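You operate a simulated robot arm through the tools that you are given. There is no shell and no other tool. Be economical: measure what you need, move in short steps, check, and stop when the job is done.

You run a simulated robot arm. Do the job below in one go: nothing can be reset, and whatever is moved stays where it is left.

JOB
Inspect the red board's joint under the lit lens and send it on.
Fine: on the grey mat; then lamp off, lens parked; a dull joint goes into the board holder, a shiny one back to its pad; leave the other boards alone.

Only the result counts: the job must be done as asked and must still hold three seconds after the hand-in. Knocking over, shifting, dropping, spilling or breaking anything else fails it.

ROBOT AND FRAMES
A 6-joint arm with a fingered hand on a trunk, on a base that drives. Base frame: it is fixed to the floor where the robot stands at the start and does not move with it; the origin is under the middle of the robot, x ahead of it, y to its left, z up; the surface under the hand at the start is at about z = 0.78. Readings come in m, degrees, newtons and seconds.
With the tool pointing down near the work surface it reaches from about 0.42 to 0.82 m from the robot's upright axis, wherever it stands. Its first joint turns from -166.0 to 166.0 degrees. Places, roughly: grey mat top [0.5, 0.6, 0.8]; lamp switch [0.8, 0.4, 0.8]; lens arm [0.8, 0.7, 1]. Payload 4 kg.
The TCP is the grasp point between the finger pads, 0.02 m short of the fingertips. In the tool frame z runs along the fingers and y along their closing line. Largest opening 0.14 m; the body of the gripper starts 0.054 m behind the TCP. The gripper is a hand of 3 fingers: y runs from the thumb to the fingers, the wrist lies at [0, 0, -0.215] in the tool frame, and closing takes about 1.5 s.
Orientation is that of the tool frame in the base frame, as a unit quaternion [w, x, y, z]. With the fingers straight down and closing along the base's y, the tool's x points along the base's -x, its y along +y and its z along -z.

CONTROLS
- The arm moves only by the tool move_arm. Its argument "commands" is a list of rows, each an object (a shift or turn left out is 0, a gripper value left out holds the last) with "travel": the shift along the tool's x, y, z in cm, a list of three; "rot": the turn, a rotation vector about the tool's x, y, z in degrees, a list of three; "claw": the closure in counts, from 0 (fully open) to 255 (shut). In form: [{"travel": [x, y, z], "rot": [ax, ay, az], "claw": claw}, ...]. A call has 1 to 12 rows; each row is the pose to reach, as a shift and turn from the pose commanded when the call began, along the tool's axes at that moment. Rows are played at 5 a second. More than 0.05 m and 8.6 degrees between two rows, or a gripper value outside its range, and nothing of the call is played. A pose out of reach is approached as far as the arm can. The call stops where the force on the tool passes 40 N (or 10 N more than at its start, if that is more) or the arm is blocked; 0.2 s more then pass. Each finger travels about 0.045 m/s and halts on what it meets, pressing with about 31 N; the grip force reading is that of the motor and also rises with nothing between the fingers. The clock runs only during rows and for 0.2 s after the last one: add rows that repeat a pose to give the fingers time. It gives the time, the measured TCP pose, the force on the tool (base axes), the opening and the grip force at its end, in the units of the frame above (readings bear some noise), with the torque about the TCP (base axes, N m) and any sound that the robot's microphone picked up.
- Cameras (640 x 400 px; columns grow to the right, rows downward): "scene" is now at [0.0643, 0.1745, 1.493]; the picture's right is [-0.17, -0.98, 0.00], its down [-0.57, 0.10, -0.82] and it looks along [0.81, -0.14, -0.58] (base axes); focal length 272 px, centre (320, 200). "wrist" rides on the gripper at [0.074, -0.043, -0.079] in the tool frame; the picture's right is [0.50, 0.87, 0.00], its down [-0.59, 0.34, -0.73] and it looks along [-0.64, 0.37, 0.68] (tool axes); focal length 275 px, centre (320, 200). There is no depth. A picture from a camera that has moved, and an enlarged one, comes with that camera's place and axes in the base frame and with its lens.
- grab_frame(camera): a new picture of that camera. It takes no simulated time.
- slide_trunk(by): slides the trunk up (or, below 0, down) by that many m; the arm and the scene camera ride with it, the base frame stays. It gives what a move gives, with no picture.
- roll_base(legs): drives the robot by 1 to 6 legs, each [ahead, left, turn to the left] in m, m and degrees, along the robot's own axes; the way and the turn of a leg run together, so that a leg with both is an arc; at most 1.5 m and 180 degrees a leg. The arm and the cameras ride along, it lands a little off, and it stops where it bumps. It gives what a move gives.
- hand_shape(shape): the hand has 3 fingers and takes this shape, open, in about a second: jaw (thumb against the fingers, like two jaws); tri (thumb and two fingers); tip (a fingertip pinch); poke (one finger out to press); point (the index stretched); flat (the hand flat); cup (the hand cupped); fist (a fist). The gripper value then closes the fingers along that shape, each until it touches; the sizes above hold for jaw. It gives what a move gives, with no picture.
- pan_tilt(pan, tilt): turns the head with the scene camera to pan (to the left, within 120 degrees either way) and tilt (down, from -29 to 69), counted from straight ahead of the robot. It gives what a move gives.
- zoom(camera, box): a new picture of the part [left, top, right, bottom] of that camera's present view, enlarged. It takes no simulated time.
- job_done(): hands the job in; it is judged then, once.

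Go step by step. Nothing tells you exact positions but the pictures and the camera data: compare them with the known pose of the tool, close in by small moves and look again before you grip or let go. The budget is 120 turns and 90 pictures, counting those below and the enlarged ones. Unless the task says otherwise, let go and move clear before handing in, and close with one line.

The tools are called after "Request:" as name(argument=value, ...) on one line, values as JSON. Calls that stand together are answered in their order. move_arm: Moves the arm, as the interface text tells. Its arguments: {"type":"object","properties":{"commands":{"type":"array"}},"required":["commands"]} The other tools are called the same way: slide_trunk (by) slides the trunk up or down; hand_shape (shape) gives the hand a shape; roll_base (legs) drives the base; pan_tilt (pan, tilt) turns the head that bears the scene camera; grab_frame (camera) takes a picture; zoom (camera, box) takes an enlarged picture of a part of a camera's view; job_done () hands the job in.

At the start:

```text
time: 0.0
tcp_pos: [0.4648, 0.1466, 1.3369]
orientation: [0.0, 0.0, 1.0, 0.0]
ft_force: [0.5, 0.2, 0.5]
moment: [0.02, 0.0, 0.03]
opening: 0.14
grasp_force: 0.1
shape: jaw
trunk travel left (down, up): [-0.075, 0.515]
robot x, y, heading: [0.0011, 0.0007, 0.0]
head pan, tilt: [-10.0, 35.1]
```

scene: 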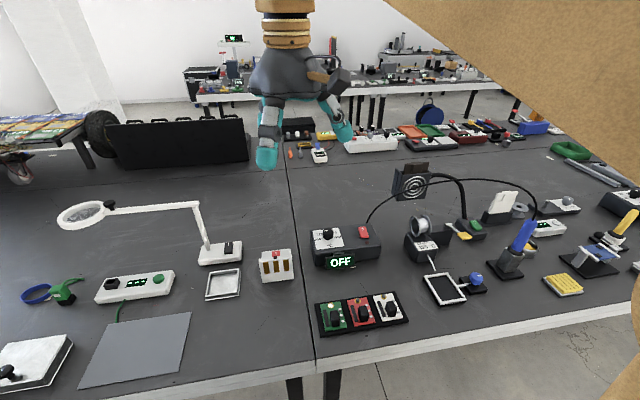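
wrist: 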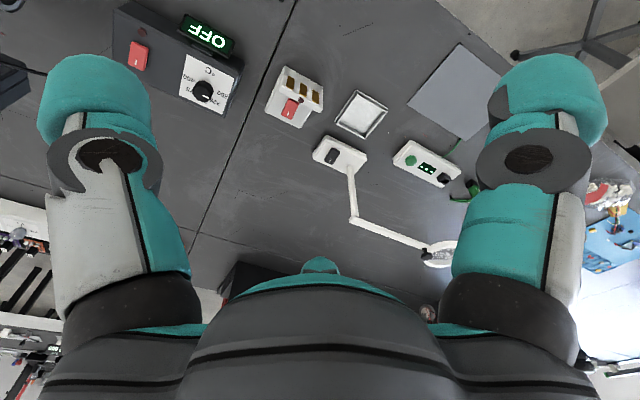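

I see three boards on a black strip near the front, the lamp with lens to the left, and a grey mat at front left. I'll enlarge the key parts first.

Request:
zoom(camera="scene", box=[300, 220, 480, 340])

Request:
zoom(camera="scene", box=[40, 180, 310, 350])

Request:
zoom(camera="scene", box=[380, 150, 640, 310])

```text
3.33 times, centred on (390, 280) of scene
camera zoom: at [0.0643, 0.1745, 1.493], right [-0.17, -0.98, 0.0], down [-0.57, 0.1, -0.82], along [0.81, -0.14, -0.58], focal length 905 px, centre (87, -67)
```

zoom: 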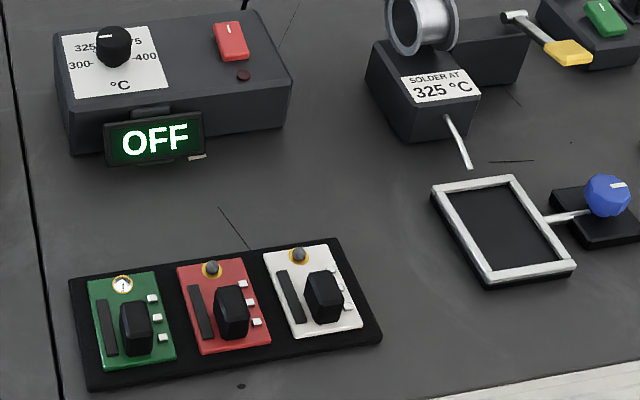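

```text
2.35 times, centred on (175, 265) of scene
camera zoom: at [0.0643, 0.1745, 1.493], right [-0.17, -0.98, 0.0], down [-0.57, 0.1, -0.82], along [0.81, -0.14, -0.58], focal length 639 px, centre (661, 47)
```

zoom: 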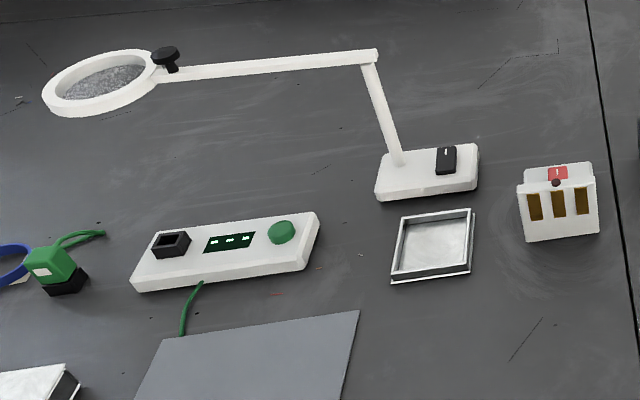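

```text
2.46 times, centred on (510, 230) of scene
camera zoom: at [0.0643, 0.1745, 1.493], right [-0.17, -0.98, 0.0], down [-0.57, 0.1, -0.82], along [0.81, -0.14, -0.58], focal length 668 px, centre (-148, 126)
```

zoom: 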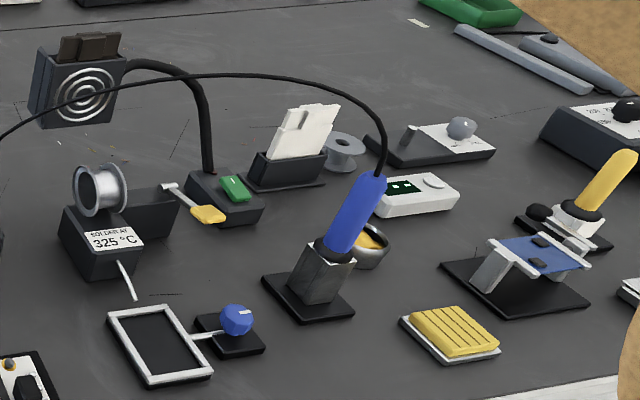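

The board strip is at about (0.475, -0.015), the lens pivot at about (0.80, 0.44) with the lens about 0.34 m out, and the mat at about (0.49, 0.57). I'll move the hand above the red board and look from closer.

Request:
move_arm(commands=[{"travel": [0, -2.3, 4]}, {"travel": [0, -4.6, 8]}, {"travel": [0, -6.9, 12]}, {"travel": [-0.5, -9.2, 16]}, {"travel": [-0.5, -11.5, 20]}, {"travel": [-1, -13.8, 24]}, {"travel": [-1, -16.2, 28]}, {"travel": [-1, -16.2, 32]}, {"travel": [-1, -16.2, 34]}, {"travel": [-1, -16.2, 34]}])

Request:
grab_frame(camera="wrist")

Request:
grab_frame(camera="scene")

```text
time: 2.2
tcp_pos: [0.4747, -0.0152, 0.997]
orientation: [-0.001, 0.0, 1.0, 0.0]
ft_force: [-0.3, 0.1, -0.2]
moment: [0.0, 0.02, 0.02]
opening: 0.1396
grasp_force: 0.0
shape: jaw
trunk travel left (down, up): [-0.075, 0.515]
robot x, y, heading: [-0.0024, 0.0025, -0.2]
head pan, tilt: [-10.0, 35.1]
```

```text
84 pictures are left
camera wrist: at [0.4015, -0.0567, 1.0766], right [-0.5, 0.87, 0.0], down [0.59, 0.34, 0.73], along [0.64, 0.37, -0.68], focal length 275 px, centre (320, 200)
```

wrist: 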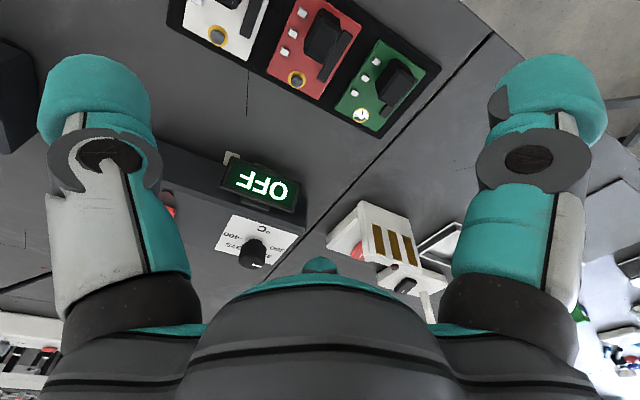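

```text
83 pictures are left
camera scene: at [0.0643, 0.1744, 1.4931], right [-0.17, -0.98, 0.0], down [-0.57, 0.1, -0.82], along [0.81, -0.14, -0.58], focal length 272 px, centre (320, 200)
```

scene: 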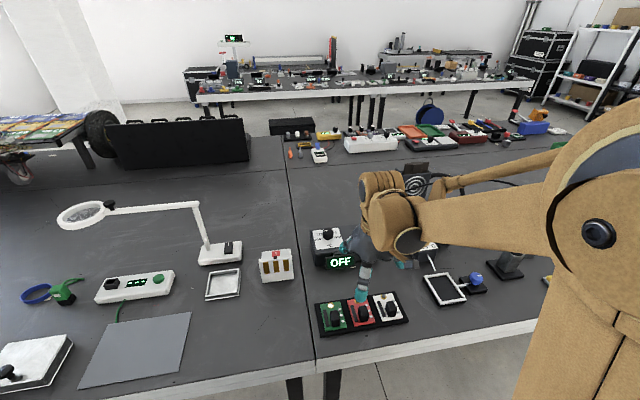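

The handle block on the red board shows at the top of the wrist view. I'll enlarge it.

Request:
zoom(camera="wrist", box=[240, 0, 448, 130])

Request:
zoom(camera="scene", box=[410, 250, 510, 312])

Request:
zoom(camera="scene", box=[190, 230, 310, 305])

```text
3.08 times, centred on (344, 65) of wrist
camera zoom: at [0.4015, -0.0567, 1.0766], right [-0.5, 0.87, 0.0], down [0.59, 0.34, 0.73], along [0.64, 0.37, -0.68], focal length 847 px, centre (246, 615)
```

zoom: 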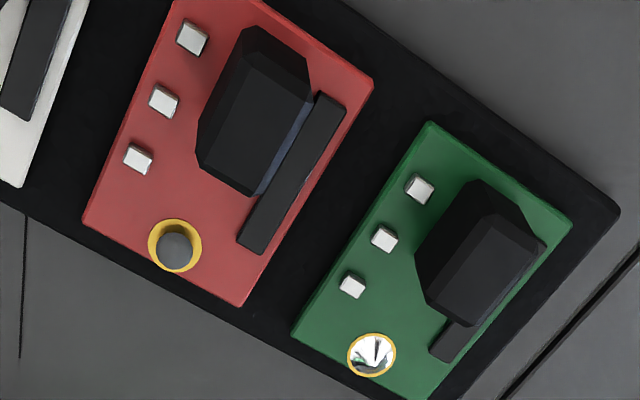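

```text
6.40 times, centred on (460, 281) of scene
camera zoom: at [0.0643, 0.1744, 1.4931], right [-0.17, -0.98, 0.0], down [-0.57, 0.1, -0.82], along [0.81, -0.14, -0.58], focal length 1738 px, centre (-576, -318)
```

zoom: 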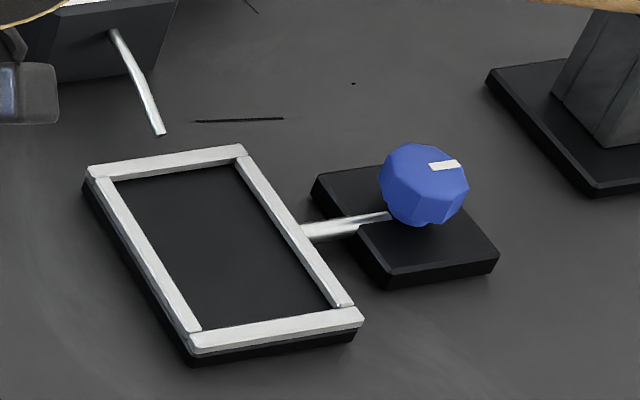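

```text
5.33 times, centred on (250, 268) of scene
camera zoom: at [0.0643, 0.1744, 1.4931], right [-0.17, -0.98, 0.0], down [-0.57, 0.1, -0.82], along [0.81, -0.14, -0.58], focal length 1448 px, centre (693, -160)
```

zoom: 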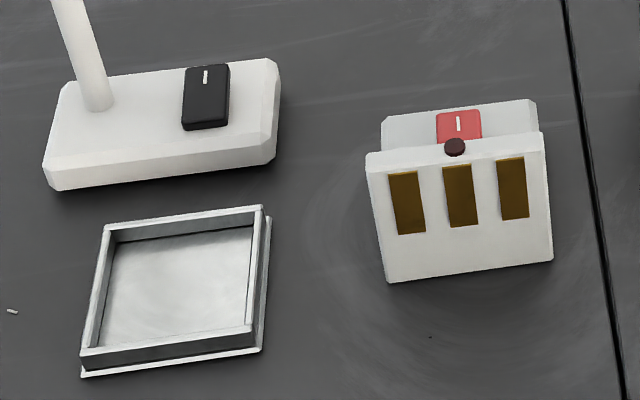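

The red board spans x 0.448–0.526 and y -0.045–0.013, with its handle at about (0.463, -0.016). I'll half-close the hand above it and come down part way.

Request:
move_arm(commands=[{"travel": [0.6, -0.1, 0], "claw": 145}, {"travel": [1.1, -0.1, 3], "claw": 145}, {"travel": [1.1, -0.1, 6], "claw": 145}, {"travel": [1.1, -0.1, 9], "claw": 145}, {"travel": [1.1, -0.1, 10], "claw": 145}, {"travel": [1.1, -0.1, 10]}, {"travel": [1.1, -0.1, 10]}])

Request:
grab_frame(camera="wrist")

Request:
zoom(camera="scene", box=[300, 220, 460, 340])

```text
time: 3.8
tcp_pos: [0.4619, -0.0166, 0.8983]
orientation: [0.0, 0.0, 1.0, 0.0]
ft_force: [0.2, -0.2, 0.1]
moment: [0.02, 0.0, -0.01]
opening: 0.0608
grasp_force: 0.1
shape: jaw
trunk travel left (down, up): [-0.075, 0.515]
robot x, y, heading: [0.0008, 0.0008, -0.1]
head pan, tilt: [-10.0, 35.1]
```

```text
79 pictures are left
camera wrist: at [0.3888, -0.0587, 0.977], right [-0.5, 0.87, 0.0], down [0.59, 0.34, 0.73], along [0.64, 0.37, -0.68], focal length 275 px, centre (320, 200)
```

wrist: 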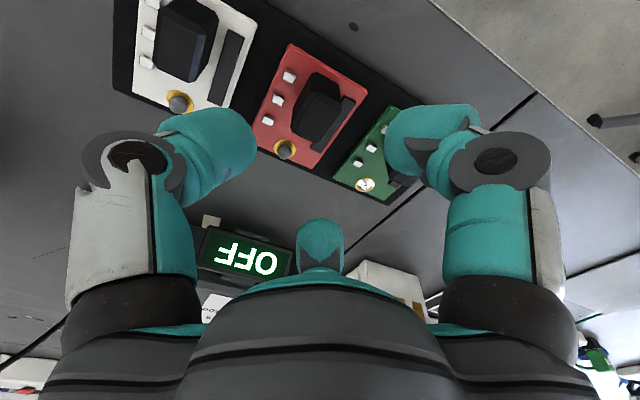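

```text
3.33 times, centred on (380, 280) of scene
camera zoom: at [0.0643, 0.1744, 1.493], right [-0.17, -0.98, 0.0], down [-0.57, 0.1, -0.82], along [0.81, -0.14, -0.58], focal length 905 px, centre (120, -67)
```

zoom: 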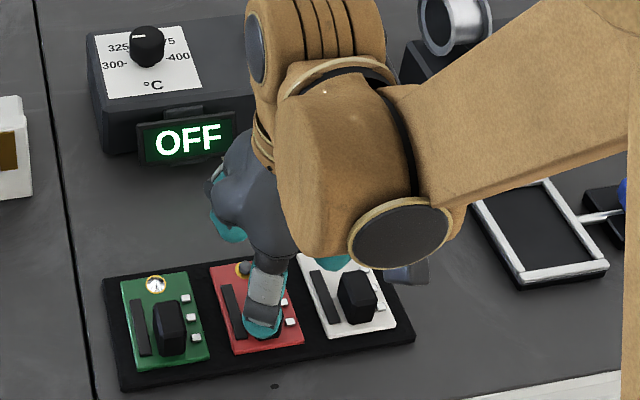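

The fingers straddle the handle with room to either side. I'll enlarge the wrist view to centre properly.

Request:
zoom(camera="wrist", box=[230, 30, 422, 150])

```text
3.33 times, centred on (326, 90) of wrist
camera zoom: at [0.3888, -0.0587, 0.977], right [-0.5, 0.87, 0.0], down [0.59, 0.34, 0.73], along [0.64, 0.37, -0.68], focal length 918 px, centre (300, 567)
```

zoom: 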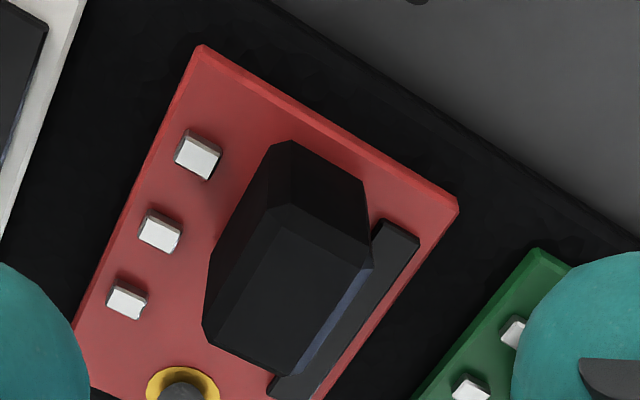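

The handle is centred at about (0.466, -0.016) with its top near z = 0.83. I'll descend and close on it.

Request:
move_arm(commands=[{"travel": [-0.4, 0.05, 2], "claw": 145}, {"travel": [-0.4, 0.05, 4]}, {"travel": [-0.4, 0.05, 5.5]}, {"travel": [-0.4, 0.05, 6.8]}, {"travel": [-0.4, 0.05, 6.8]}])

Request:
grab_frame(camera="wrist")

Request:
zoom(camera="scene", box=[300, 260, 420, 340])

```text
time: 5.0
tcp_pos: [0.4668, -0.0148, 0.8297]
orientation: [0.0, 0.0, 1.0, 0.0]
ft_force: [-0.1, -1.1, 1.1]
moment: [0.04, 0.04, 0.0]
opening: 0.0606
grasp_force: 0.0
shape: jaw
trunk travel left (down, up): [-0.075, 0.515]
robot x, y, heading: [-0.0007, 0.0029, 0.1]
head pan, tilt: [-10.0, 35.1]
```

```text
76 pictures are left
camera wrist: at [0.3937, -0.0564, 0.9087], right [-0.5, 0.87, 0.0], down [0.59, 0.34, 0.73], along [0.64, 0.37, -0.68], focal length 275 px, centre (320, 200)
```

wrist: 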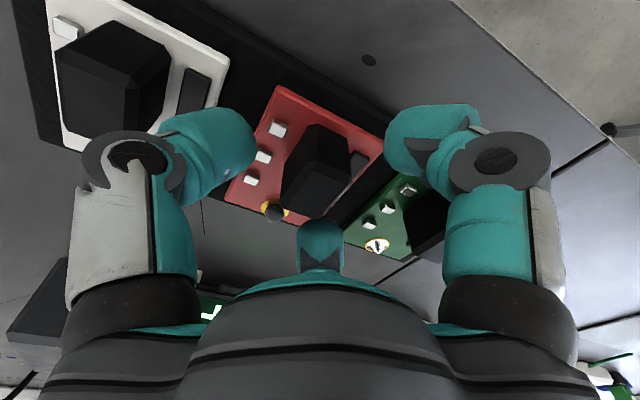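

```text
5.00 times, centred on (360, 300) of scene
camera zoom: at [0.0644, 0.1744, 1.493], right [-0.17, -0.98, 0.0], down [-0.57, 0.1, -0.82], along [0.81, -0.14, -0.58], focal length 1357 px, centre (120, -300)
```

zoom: 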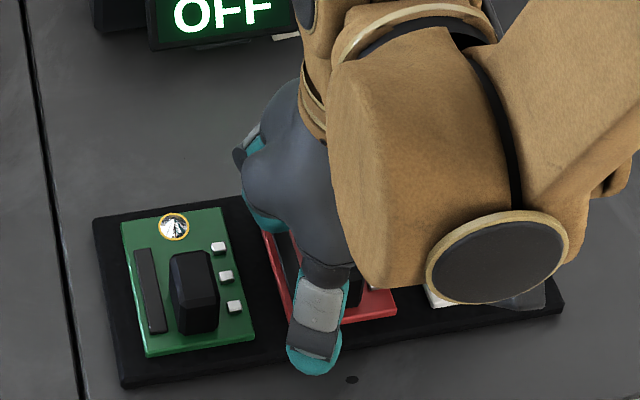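

In this shape the two fingers on the +y side seem to stand apart in x, so they may miss the narrow handle. I'll lift off and look at the hand shapes in free air before gripping.

Request:
move_arm(commands=[{"travel": [0, 0, -4]}, {"travel": [0, 0, -8]}, {"travel": [0, 0, -12]}, {"travel": [0, 0, -16]}, {"travel": [0, 0, -19]}, {"travel": [0, 0, -19]}])

Request:
zoom(camera="scene", box=[280, 160, 460, 330])

Request:
hand_shape(shape="tip")

Request:
zoom(camera="scene", box=[280, 160, 460, 330])

Request:
grab_frame(camera="wrist")

```text
time: 6.4
tcp_pos: [0.4662, -0.0158, 1.0191]
orientation: [0.0, 0.0, 1.0, 0.0]
ft_force: [-0.6, 0.7, 0.1]
moment: [0.03, 0.0, 0.01]
opening: 0.061
grasp_force: 0.0
shape: jaw
trunk travel left (down, up): [-0.075, 0.515]
robot x, y, heading: [-0.0008, 0.004, 0.2]
head pan, tilt: [-10.0, 35.1]
```

```text
2.35 times, centred on (370, 245) of scene
camera zoom: at [0.0644, 0.1744, 1.493], right [-0.17, -0.98, 0.0], down [-0.57, 0.1, -0.82], along [0.81, -0.14, -0.58], focal length 639 px, centre (202, 94)
```

zoom: 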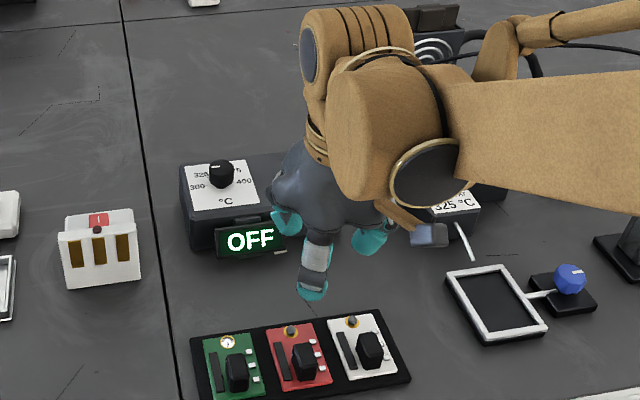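

```text
time: 7.3
tcp_pos: [0.4649, -0.0153, 1.0198]
orientation: [0.001, 0.0, 1.0, 0.0]
ft_force: [0.7, -0.4, -0.1]
moment: [0.03, 0.01, -0.02]
opening: 0.1402
grasp_force: 0.1
shape: tip
trunk travel left (down, up): [-0.075, 0.515]
robot x, y, heading: [0.0013, 0.0021, -0.2]
head pan, tilt: [-10.0, 35.1]
```

```text
2.35 times, centred on (370, 245) of scene
camera zoom: at [0.0643, 0.1744, 1.493], right [-0.17, -0.98, 0.0], down [-0.57, 0.1, -0.82], along [0.81, -0.14, -0.58], focal length 639 px, centre (202, 94)
```

zoom: 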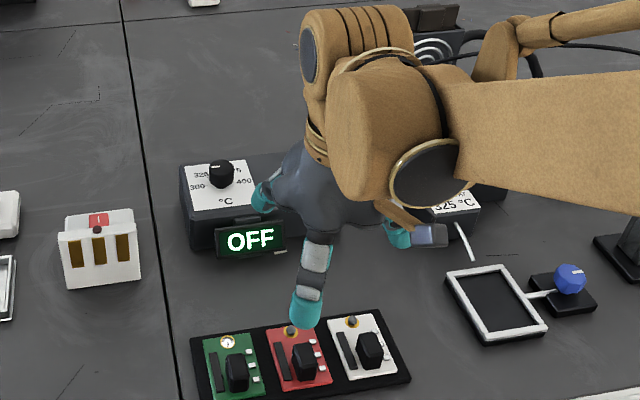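

```text
72 pictures are left
camera wrist: at [0.3916, -0.0571, 1.0993], right [-0.5, 0.87, 0.0], down [0.59, 0.34, 0.73], along [0.64, 0.37, -0.68], focal length 275 px, centre (320, 200)
```

wrist: 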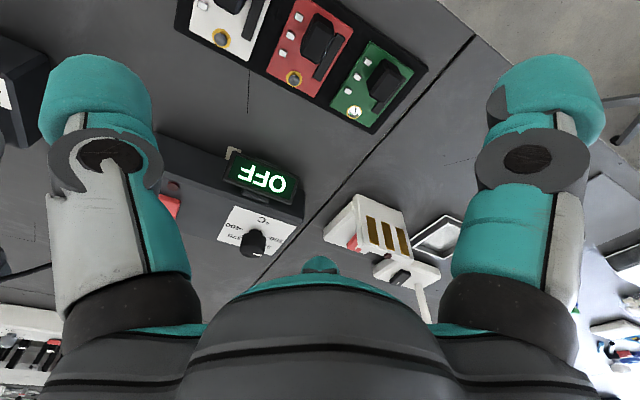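

The three fingers stand at 120° and seem to close inwards like a chuck. I'll close in free air and look.

Request:
move_arm(commands=[{"claw": 215}, {"claw": 215}, {"claw": 215}, {"claw": 215}, {"claw": 215}, {"claw": 215}, {"claw": 215}, {"claw": 215}])

Request:
grab_frame(camera="wrist")

Request:
hand_shape(shape="jaw")

Request:
move_arm(commands=[{"claw": 215}, {"claw": 215}, {"claw": 215}, {"claw": 215}, {"claw": 215}, {"claw": 215}, {"claw": 215}, {"claw": 215}])

Request:
grab_frame(camera="wrist")

```text
time: 9.1
tcp_pos: [0.4655, -0.0153, 1.019]
orientation: [0.001, 0.0, 1.0, -0.001]
ft_force: [0.2, 0.2, -1.5]
moment: [0.02, 0.0, -0.01]
opening: 0.0221
grasp_force: 0.1
shape: tip
trunk travel left (down, up): [-0.075, 0.515]
robot x, y, heading: [-0.0008, 0.0033, -0.1]
head pan, tilt: [-10.0, 35.1]
```

```text
71 pictures are left
camera wrist: at [0.3916, -0.0571, 1.0993], right [-0.5, 0.87, 0.0], down [0.59, 0.34, 0.73], along [0.64, 0.37, -0.68], focal length 275 px, centre (320, 200)
```

wrist: 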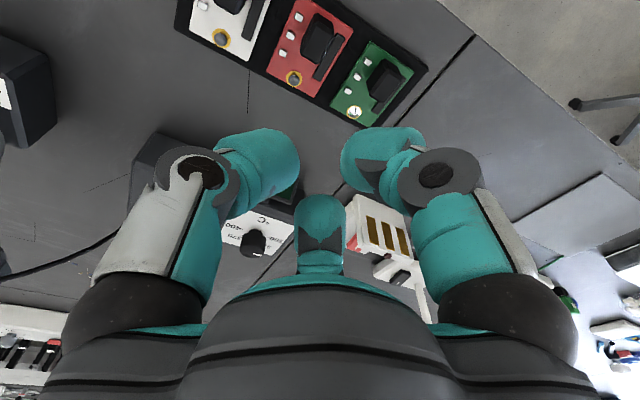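

```text
time: 10.0
tcp_pos: [0.4645, -0.0164, 1.0207]
orientation: [0.0, 0.0, 1.0, 0.001]
ft_force: [0.3, 0.4, 0.1]
moment: [-0.01, -0.02, -0.01]
opening: 0.1398
grasp_force: 0.0
shape: jaw
trunk travel left (down, up): [-0.075, 0.515]
robot x, y, heading: [0.003, -0.0054, 0.2]
head pan, tilt: [-10.0, 35.1]
```

```text
time: 11.8
tcp_pos: [0.4654, -0.0156, 1.0193]
orientation: [0.0, 0.0, 1.0, 0.0]
ft_force: [-0.1, 0.2, 0.0]
moment: [-0.05, 0.01, 0.01]
opening: 0.022
grasp_force: 0.0
shape: jaw
trunk travel left (down, up): [-0.075, 0.515]
robot x, y, heading: [0.0021, -0.0022, 0.1]
head pan, tilt: [-10.0, 35.1]
```

```text
70 pictures are left
camera wrist: at [0.3915, -0.0571, 1.0993], right [-0.5, 0.87, 0.0], down [0.59, 0.34, 0.73], along [0.64, 0.37, -0.68], focal length 275 px, centre (320, 200)
```

wrist: 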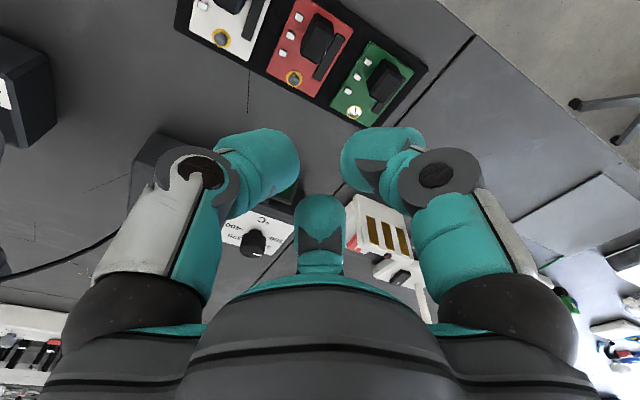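

The fingers converge on the TCP, so the handle will be gripped from three sides. I'll reopen to 6 cm, descend and close slowly.

Request:
move_arm(commands=[{"travel": [0, 0, 4], "claw": 145}, {"travel": [0, 0, 8], "claw": 145}, {"travel": [0, 0, 12], "claw": 145}, {"travel": [0, 0, 16]}, {"travel": [0, 0, 18]}, {"travel": [0, 0, 19]}, {"travel": [0, 0, 19]}])

Request:
move_arm(commands=[{"claw": 180}, {"claw": 200}, {"claw": 220}, {"claw": 235}, {"claw": 255}, {"claw": 255}, {"claw": 255}, {"claw": 255}])

Request:
grab_frame(camera="wrist")

Request:
zoom(camera="scene", box=[300, 260, 420, 340])

```text
time: 13.4
tcp_pos: [0.4665, -0.0162, 0.8309]
orientation: [0.0, 0.0, 1.0, 0.001]
ft_force: [-0.4, 0.6, 0.2]
moment: [-0.01, 0.0, 0.03]
opening: 0.06
grasp_force: 0.0
shape: jaw
trunk travel left (down, up): [-0.075, 0.515]
robot x, y, heading: [-0.0038, 0.0011, 0.1]
head pan, tilt: [-10.0, 35.1]
```

```text
time: 15.2
tcp_pos: [0.468, -0.0145, 0.8317]
orientation: [0.0, 0.0, 1.0, 0.0]
ft_force: [0.0, -0.6, -0.6]
moment: [0.0, 0.0, 0.05]
opening: 0.0259
grasp_force: 31.1
shape: jaw
trunk travel left (down, up): [-0.075, 0.515]
robot x, y, heading: [-0.001, -0.0003, -0.0]
head pan, tilt: [-10.0, 35.1]
```

```text
69 pictures are left
camera wrist: at [0.3932, -0.0569, 0.9102], right [-0.5, 0.87, 0.0], down [0.59, 0.34, 0.73], along [0.64, 0.37, -0.68], focal length 275 px, centre (320, 200)
```

wrist: 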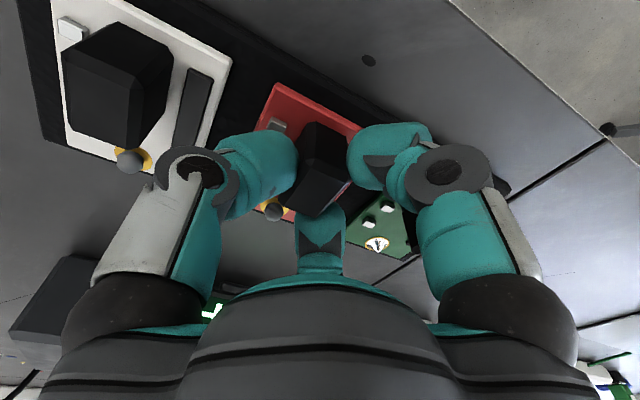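

```text
5.00 times, centred on (360, 300) of scene
camera zoom: at [0.0645, 0.1744, 1.493], right [-0.17, -0.98, 0.0], down [-0.57, 0.1, -0.82], along [0.81, -0.14, -0.58], focal length 1357 px, centre (120, -300)
```

zoom: 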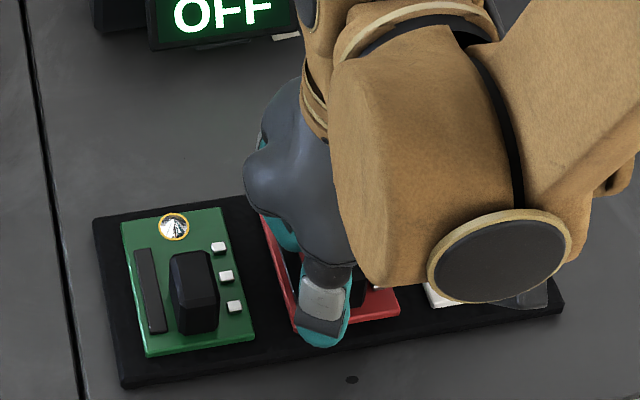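

The handle is held at 26 mm and 31 N. I'll lift straight up and check.

Request:
move_arm(commands=[{"travel": [0, 0, -1]}, {"travel": [0, 0, -3]}, {"travel": [0, 0, -6]}, {"travel": [0, 0, -10]}, {"travel": [0, 0, -14]}, {"travel": [0, 0, -14]}])

Request:
grab_frame(camera="wrist")

Request:
grab_frame(camera="scene")

```text
time: 16.6
tcp_pos: [0.4687, -0.0168, 0.9701]
orientation: [-0.001, 0.0, 1.0, 0.0]
ft_force: [-0.2, -0.6, -0.7]
moment: [0.0, 0.03, -0.03]
opening: 0.0257
grasp_force: 30.8
shape: jaw
trunk travel left (down, up): [-0.075, 0.515]
robot x, y, heading: [0.0, 0.0045, -0.2]
head pan, tilt: [-10.0, 35.1]
```

```text
67 pictures are left
camera wrist: at [0.396, -0.0573, 1.051], right [-0.5, 0.87, 0.0], down [0.59, 0.34, 0.73], along [0.64, 0.37, -0.68], focal length 275 px, centre (320, 200)
```

wrist: 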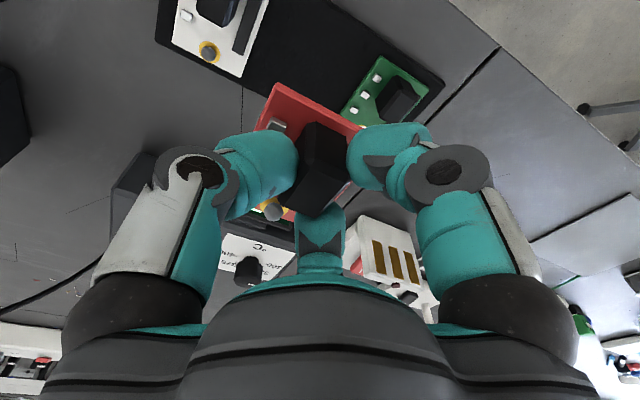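

```text
66 pictures are left
camera scene: at [0.0645, 0.1744, 1.493], right [-0.17, -0.98, 0.0], down [-0.57, 0.1, -0.82], along [0.81, -0.14, -0.58], focal length 272 px, centre (320, 200)
```

scene: 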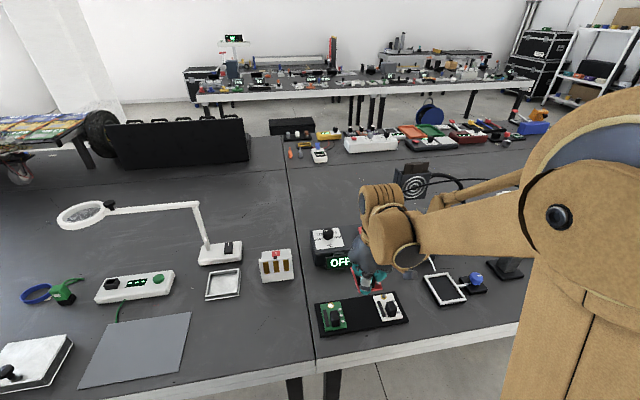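

The red board is off its pad and held firmly. I'll drive 0.5 m to the left so that the mat, switch and lens arm are all within reach.

Request:
roll_base(legs=[[0, 0.5, 0]])

Request:
pan_tilt(pan=5, tilt=38)

Request:
grab_frame(camera="scene")

```text
time: 19.6
tcp_pos: [0.4708, 0.4879, 0.9716]
orientation: [0.0, 0.002, 1.0, -0.001]
ft_force: [0.3, 1.0, -1.1]
moment: [-0.02, 0.03, -0.01]
opening: 0.0257
grasp_force: 30.5
shape: jaw
trunk travel left (down, up): [-0.075, 0.515]
robot x, y, heading: [0.0026, 0.5067, -0.4]
head pan, tilt: [-10.0, 35.1]
```

```text
time: 20.3
tcp_pos: [0.4706, 0.4881, 0.9714]
orientation: [-0.001, 0.002, 1.0, 0.0]
ft_force: [1.1, 0.0, 0.9]
moment: [0.0, -0.03, 0.03]
opening: 0.0257
grasp_force: 31.3
shape: jaw
trunk travel left (down, up): [-0.075, 0.515]
robot x, y, heading: [0.0018, 0.5082, -0.2]
head pan, tilt: [5.0, 38.0]
```

```text
65 pictures are left
camera scene: at [0.0652, 0.7021, 1.4887], right [0.08, -1.0, 0.0], down [-0.61, -0.05, -0.79], along [0.79, 0.07, -0.62], focal length 272 px, centre (320, 200)
```

scene: 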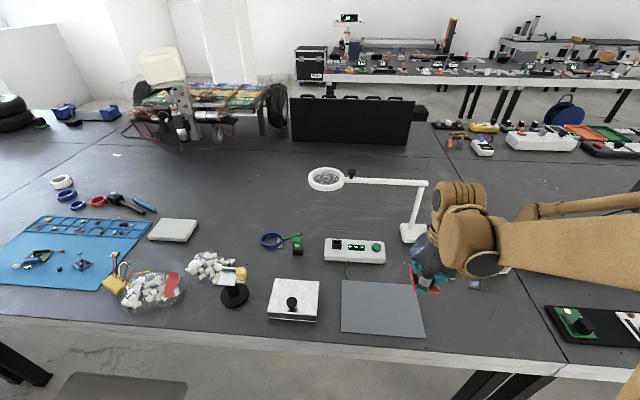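

The mat spans about x 0.41–0.57 and y 0.46–0.68. I'll carry the board over its middle and come down to just above it.

Request:
move_arm(commands=[{"travel": [0, 3.8, 0]}, {"travel": [0.2, 7.7, 0]}, {"travel": [0.2, 7.7, 4]}, {"travel": [0.2, 7.7, 8]}, {"travel": [0.2, 7.7, 11]}, {"travel": [0.2, 7.7, 13]}, {"travel": [0.2, 7.7, 13]}])

Request:
zoom(camera="scene", box=[300, 240, 460, 340])

Request:
grab_frame(camera="wrist")

```text
time: 21.9
tcp_pos: [0.4685, 0.5674, 0.8399]
orientation: [0.0, 0.002, 1.0, 0.0]
ft_force: [0.1, 0.6, -0.8]
moment: [-0.02, 0.02, 0.02]
opening: 0.0261
grasp_force: 30.8
shape: jaw
trunk travel left (down, up): [-0.075, 0.515]
robot x, y, heading: [0.0046, 0.507, -0.2]
head pan, tilt: [5.0, 38.0]
```

```text
4.00 times, centred on (380, 290) of scene
camera zoom: at [0.0652, 0.7022, 1.4887], right [0.08, -1.0, 0.0], down [-0.61, -0.05, -0.79], along [0.79, 0.07, -0.62], focal length 1086 px, centre (80, -160)
```

zoom: 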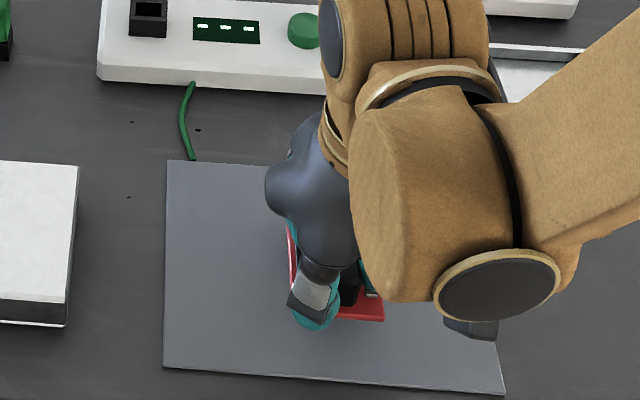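

```text
63 pictures are left
camera wrist: at [0.395, 0.526, 0.921], right [-0.5, 0.87, 0.0], down [0.59, 0.34, 0.73], along [0.64, 0.37, -0.68], focal length 275 px, centre (320, 200)
```

wrist: 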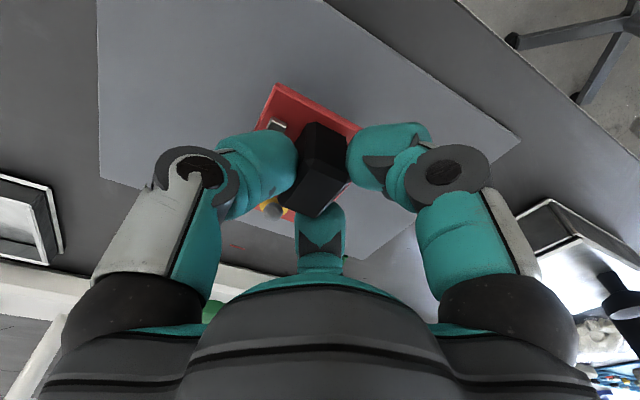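

The board hangs over the mat with margin all round. I'll lower it in small steps until it touches.

Request:
move_arm(commands=[{"travel": [0, 0, 0.4]}, {"travel": [0, 0, 0.8]}, {"travel": [0, 0, 1.1]}, {"travel": [0, 0, 1.3]}, {"travel": [0, 0, 1.3]}])

Request:
zoom(camera="scene", box=[340, 270, 420, 330])

```text
time: 23.1
tcp_pos: [0.4693, 0.5656, 0.8281]
orientation: [0.0, 0.002, 1.0, 0.0]
ft_force: [-0.2, 0.1, -0.2]
moment: [0.01, 0.04, -0.01]
opening: 0.0258
grasp_force: 30.6
shape: jaw
trunk travel left (down, up): [-0.075, 0.515]
robot x, y, heading: [-0.0046, 0.5064, -0.2]
head pan, tilt: [5.0, 38.0]
```

```text
6.67 times, centred on (380, 300) of scene
camera zoom: at [0.0652, 0.7022, 1.4886], right [0.08, -1.0, 0.0], down [-0.61, -0.05, -0.79], along [0.79, 0.07, -0.62], focal length 1810 px, centre (-80, -467)
```

zoom: 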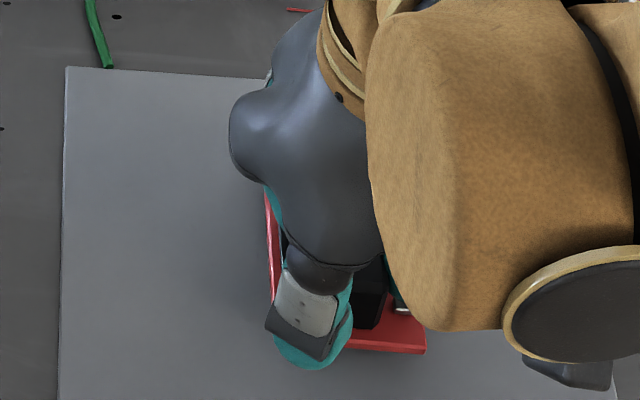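

Request:
move_arm(commands=[{"travel": [0, 0, 0.2]}, {"travel": [0, 0, 0.4]}, {"travel": [0, 0, 0.5]}, {"travel": [0, 0, 0.5]}])

```text
time: 24.1
tcp_pos: [0.4686, 0.5644, 0.8233]
orientation: [0.0, 0.001, 1.0, 0.0]
ft_force: [0.4, 0.4, 0.1]
moment: [0.01, -0.04, 0.02]
opening: 0.0256
grasp_force: 30.7
shape: jaw
trunk travel left (down, up): [-0.075, 0.515]
robot x, y, heading: [0.0035, 0.5016, -0.3]
head pan, tilt: [5.0, 38.0]
```

There is no contact yet at z = 0.823, so I'll keep lowering in 2 mm steps.

Request:
move_arm(commands=[{"travel": [0, 0, 0.2]}, {"travel": [0, 0, 0.3]}, {"travel": [0, 0, 0.3]}])

Request:
move_arm(commands=[{"travel": [0, 0, 0.2]}, {"travel": [0, 0, 0.3]}, {"travel": [0, 0, 0.3]}])

```text
time: 24.9
tcp_pos: [0.468, 0.565, 0.8208]
orientation: [0.002, 0.002, 1.0, 0.0]
ft_force: [8.8, -0.2, 30.7]
moment: [-0.11, -0.16, 0.08]
opening: 0.0267
grasp_force: 31.2
shape: jaw
trunk travel left (down, up): [-0.075, 0.515]
robot x, y, heading: [0.0021, 0.5067, 0.0]
head pan, tilt: [5.0, 38.0]
```

```text
time: 25.4
tcp_pos: [0.4672, 0.5648, 0.8198]
orientation: [0.002, 0.001, 1.0, 0.0]
ft_force: [5.3, 0.7, 34.4]
moment: [-0.13, -0.11, 0.06]
opening: 0.0275
grasp_force: 31.2
shape: jaw
trunk travel left (down, up): [-0.075, 0.515]
robot x, y, heading: [0.003, 0.5077, -0.4]
head pan, tilt: [5.0, 38.0]
stopped in row 2: the force on the tool passed its limit at 44 N (the readings are from after the stop); the commanded pose is now the measured one
```

The board has touched the mat. I'll ease off a millimetre, open to 6 cm and rise.

Request:
move_arm(commands=[{"travel": [0, 0, -0.15]}, {"travel": [0, 0, -0.15], "claw": 200}, {"travel": [0, 0, -0.15], "claw": 160}, {"travel": [0, 0, -0.15], "claw": 130}, {"travel": [0, 0, -0.15], "claw": 130}, {"travel": [0, 0, -0.15], "claw": 130}, {"travel": [0, 0, -0.15], "claw": 130}, {"travel": [0, 0, -2]}, {"travel": [0, 0, -6]}, {"travel": [0, 0, -10]}, {"travel": [0, 0, -14]}, {"travel": [0, 0, -14]}])

Request:
grab_frame(camera="wrist")

Request:
grab_frame(camera="scene")

```text
time: 28.0
tcp_pos: [0.4695, 0.5644, 0.9591]
orientation: [0.0, 0.002, 1.0, 0.0]
ft_force: [0.2, 0.8, -0.1]
moment: [0.0, 0.03, -0.02]
opening: 0.0683
grasp_force: 0.0
shape: jaw
trunk travel left (down, up): [-0.075, 0.515]
robot x, y, heading: [0.0032, 0.5064, -0.1]
head pan, tilt: [5.0, 38.0]
```

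```text
61 pictures are left
camera wrist: at [0.3953, 0.5223, 1.0388], right [-0.5, 0.87, 0.0], down [0.59, 0.34, 0.73], along [0.64, 0.37, -0.68], focal length 275 px, centre (320, 200)
```

wrist: 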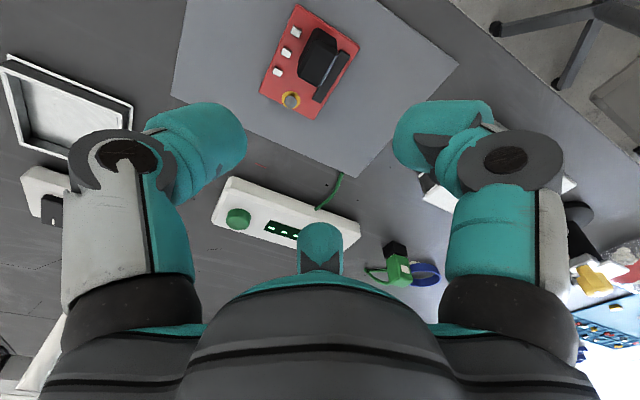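

```text
60 pictures are left
camera scene: at [0.0653, 0.7022, 1.4886], right [0.08, -1.0, 0.0], down [-0.61, -0.05, -0.79], along [0.79, 0.07, -0.62], focal length 272 px, centre (320, 200)
```

scene: 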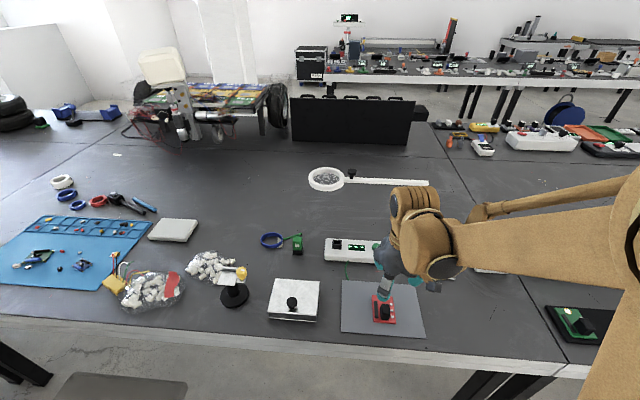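

The red board is on the mat. The lens knob, at about (0.826, 0.663), lies just beyond reach, so I'll look down to see how much room the base has in front.

Request:
pan_tilt(pan=0, tilt=69)

Request:
grab_frame(camera="scene")

Request:
pan_tilt(pan=5, tilt=35)

Request:
zoom(camera="scene", box=[290, 160, 450, 260])

```text
time: 28.9
tcp_pos: [0.4692, 0.5634, 0.9593]
orientation: [0.0, 0.002, 1.0, 0.0]
ft_force: [-0.3, -0.2, -0.6]
moment: [0.02, 0.0, -0.02]
opening: 0.0683
grasp_force: 0.1
shape: jaw
trunk travel left (down, up): [-0.075, 0.515]
robot x, y, heading: [0.0024, 0.5048, -0.2]
head pan, tilt: [0.0, 68.8]
```

```text
59 pictures are left
camera scene: at [0.0352, 0.6948, 1.4496], right [0.0, -1.0, 0.0], down [-0.93, 0.0, -0.36], along [0.36, 0.0, -0.93], focal length 272 px, centre (320, 200)
```

scene: 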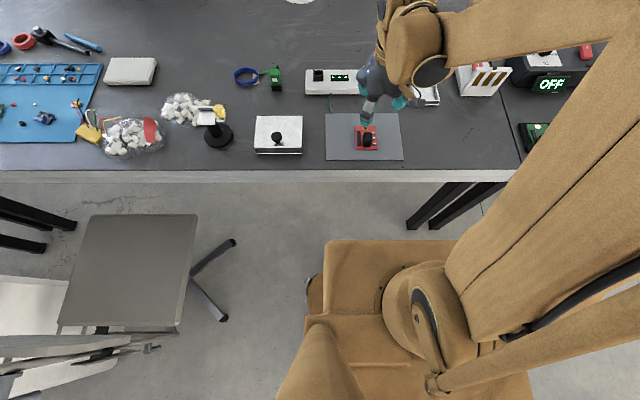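

```text
time: 29.9
tcp_pos: [0.47, 0.5638, 0.9588]
orientation: [0.0, 0.002, 1.0, 0.0]
ft_force: [-0.1, -0.4, 0.8]
moment: [0.0, 0.0, 0.01]
opening: 0.0687
grasp_force: 0.0
shape: jaw
trunk travel left (down, up): [-0.075, 0.515]
robot x, y, heading: [0.0016, 0.5036, -0.1]
head pan, tilt: [5.0, 35.0]
```

```text
4.00 times, centred on (370, 210) of scene
camera zoom: at [0.067, 0.7023, 1.4931], right [0.08, -1.0, 0.0], down [-0.57, -0.05, -0.82], along [0.82, 0.07, -0.57], focal length 1086 px, centre (120, 160)
```

zoom: 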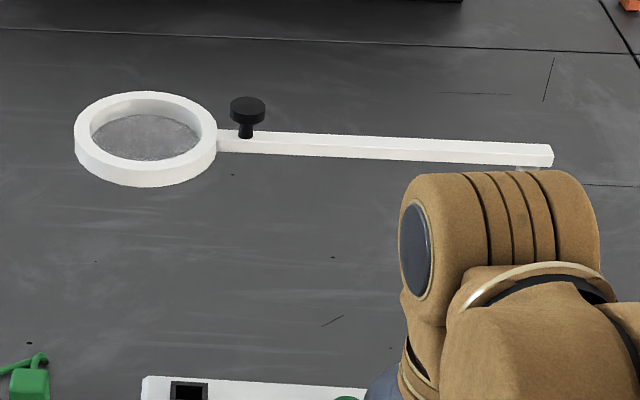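

Two views put the pivot at (0.80, 0.43), the knob disc at (0.797, 0.664, 1.036) and the lens at (0.785, 0.742, 1.0). A swing of about 64° puts the lens over the joint. I'll bring the hand above the knob.

Request:
move_arm(commands=[{"travel": [0, 0, -4.5], "claw": 110}, {"travel": [0, 0, -9]}, {"travel": [0, 0, -13]}, {"travel": [-4, 1.5, -16]}, {"travel": [-8, 3, -18]}, {"travel": [-12, 4.5, -18]}, {"travel": [-16, 6, -18]}, {"travel": [-20, 7, -18]}, {"travel": [-24, 8, -18]}, {"travel": [-28, 9, -18]}, {"travel": [-32.2, 10, -18]}, {"travel": [-32.2, 10, -18]}])

Request:
grab_frame(camera="wrist")

Request:
zoom(camera="scene", box=[290, 120, 450, 240])

```text
refused: row 4 steps farther than a row can; nothing moved
```

```text
57 pictures are left
camera wrist: at [0.3953, 0.5223, 1.0384], right [-0.5, 0.87, 0.0], down [0.59, 0.34, 0.73], along [0.64, 0.37, -0.68], focal length 275 px, centre (320, 200)
```

wrist: 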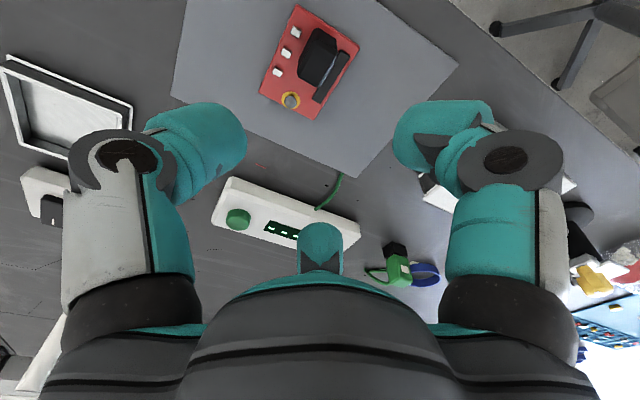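

```text
3.33 times, centred on (370, 180) of scene
camera zoom: at [0.067, 0.7023, 1.4931], right [0.08, -1.0, 0.0], down [-0.57, -0.05, -0.82], along [0.82, 0.07, -0.57], focal length 905 px, centre (153, 267)
```

zoom: 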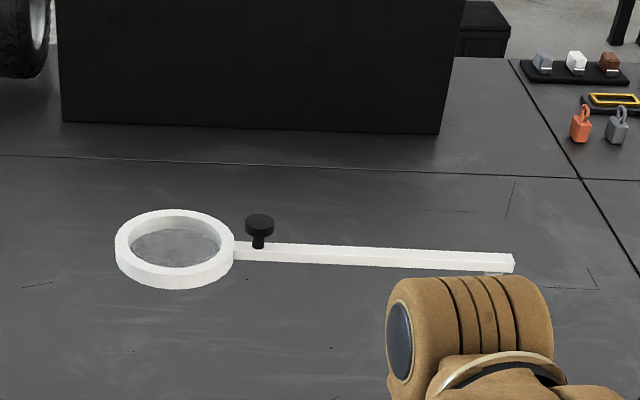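

One step was slightly too long and the call was refused, so I'll send it again with shorter ones.

Request:
move_arm(commands=[{"travel": [0, 0, -4.5], "claw": 110}, {"travel": [0, 0, -9]}, {"travel": [0, 0, -13]}, {"travel": [-3, 1, -16]}, {"travel": [-7, 2.2, -18]}, {"travel": [-11.3, 3.5, -18]}, {"travel": [-15.6, 4.8, -18]}, {"travel": [-19.9, 6.1, -18]}, {"travel": [-24.2, 7.4, -18]}, {"travel": [-28.5, 8.7, -18]}, {"travel": [-32.6, 10, -18]}, {"travel": [-32.6, 10, -18]}])

Request:
grab_frame(camera="wrist")

Request:
zoom(camera="scene", box=[290, 120, 450, 240])

```text
time: 32.5
tcp_pos: [0.7643, 0.6581, 1.1231]
orientation: [0.0, 0.002, 1.0, 0.001]
ft_force: [0.2, -0.5, 0.1]
moment: [-0.02, 0.01, 0.01]
opening: 0.0795
grasp_force: 0.0
shape: jaw
out of reach, approached as far as the arm can: row 11, 12
trunk travel left (down, up): [-0.075, 0.515]
robot x, y, heading: [0.0017, 0.5084, -0.1]
head pan, tilt: [5.0, 35.0]
```

```text
55 pictures are left
camera wrist: at [0.6907, 0.6162, 1.2043], right [-0.5, 0.87, 0.0], down [0.59, 0.34, 0.73], along [0.64, 0.37, -0.68], focal length 275 px, centre (320, 200)
```

wrist: 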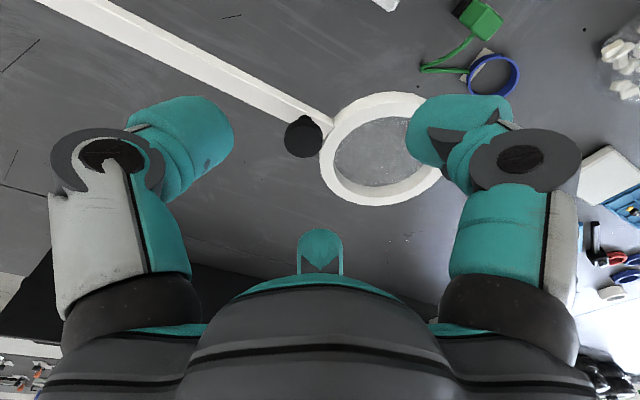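

```text
3.33 times, centred on (370, 180) of scene
camera zoom: at [0.0685, 0.7027, 1.4931], right [0.08, -1.0, 0.0], down [-0.57, -0.05, -0.82], along [0.82, 0.07, -0.57], focal length 905 px, centre (153, 267)
```

zoom: 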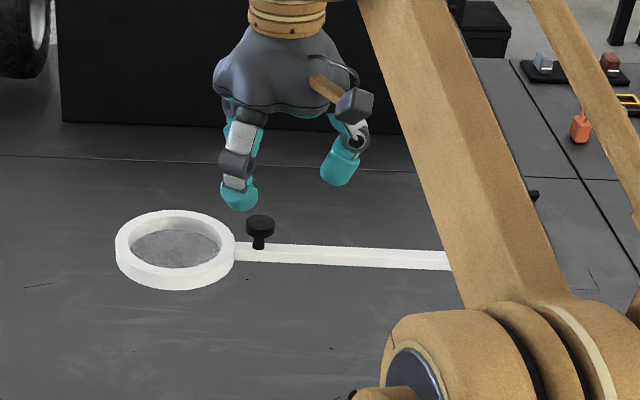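

The arm falls 3 cm short of the knob. There is about 10 cm of free room in front of the base, so I'll drive 6 cm ahead.

Request:
roll_base(legs=[[0.06, 0, 0]])

Request:
grab_frame(camera="wrist")

```text
time: 33.5
tcp_pos: [0.8226, 0.6574, 1.1248]
orientation: [0.001, 0.001, 1.0, 0.0]
ft_force: [0.7, -0.2, 0.2]
moment: [0.01, 0.0, 0.04]
opening: 0.0794
grasp_force: 0.1
shape: jaw
trunk travel left (down, up): [-0.075, 0.515]
robot x, y, heading: [0.062, 0.5042, -0.4]
head pan, tilt: [5.0, 35.0]
```

```text
53 pictures are left
camera wrist: at [0.7494, 0.6155, 1.2043], right [-0.5, 0.87, 0.0], down [0.59, 0.34, 0.73], along [0.64, 0.36, -0.68], focal length 275 px, centre (320, 200)
```

wrist: 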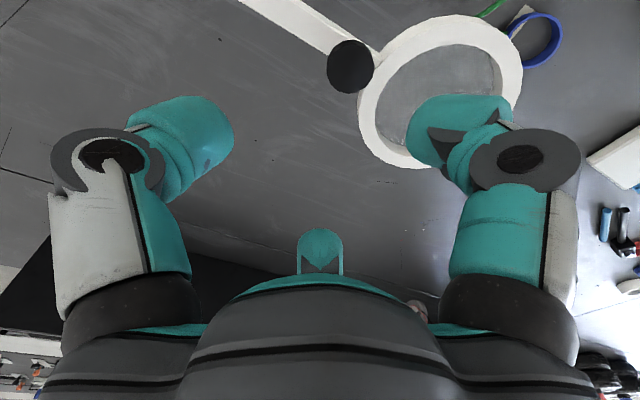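

The knob disc is at (0.796, 0.663), about 26 mm across. I'll narrow the opening to 5 cm and lower the fingers around it, keeping the tips above the ring.

Request:
move_arm(commands=[{"travel": [1.4, 0.3, 0], "claw": 164}, {"travel": [2.7, 0.6, 0], "claw": 164}, {"travel": [2.7, 0.6, 2]}, {"travel": [2.7, 0.6, 4]}, {"travel": [2.7, 0.6, 6]}, {"travel": [2.7, 0.6, 6]}])

Request:
grab_frame(camera="wrist")

Request:
zoom(camera="scene", box=[290, 120, 450, 240])

```text
time: 34.9
tcp_pos: [0.7933, 0.6617, 1.0651]
orientation: [0.0, 0.002, 1.0, -0.001]
ft_force: [0.3, 0.0, 0.0]
moment: [-0.01, 0.01, 0.0]
opening: 0.0504
grasp_force: 0.0
shape: jaw
trunk travel left (down, up): [-0.075, 0.515]
robot x, y, heading: [0.0617, 0.5083, -0.3]
head pan, tilt: [5.0, 35.0]
```

```text
52 pictures are left
camera wrist: at [0.7199, 0.6204, 1.1449], right [-0.5, 0.87, 0.0], down [0.59, 0.34, 0.73], along [0.64, 0.36, -0.68], focal length 275 px, centre (320, 200)
```

wrist: 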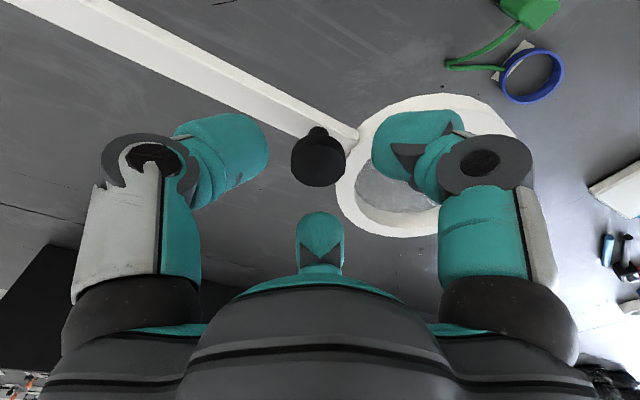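

```text
3.33 times, centred on (370, 180) of scene
camera zoom: at [0.1261, 0.7022, 1.4932], right [0.08, -1.0, 0.0], down [-0.57, -0.05, -0.82], along [0.82, 0.07, -0.57], focal length 905 px, centre (153, 267)
```

zoom: 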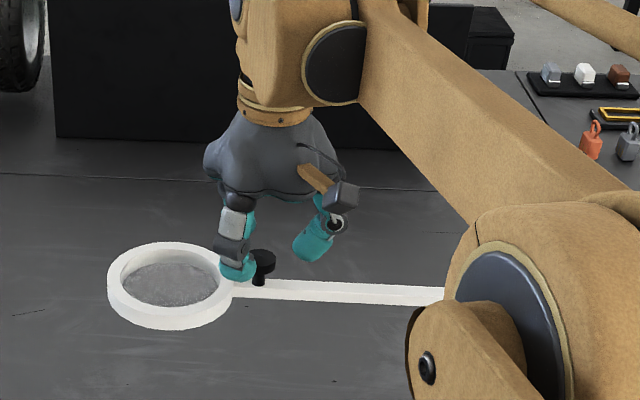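

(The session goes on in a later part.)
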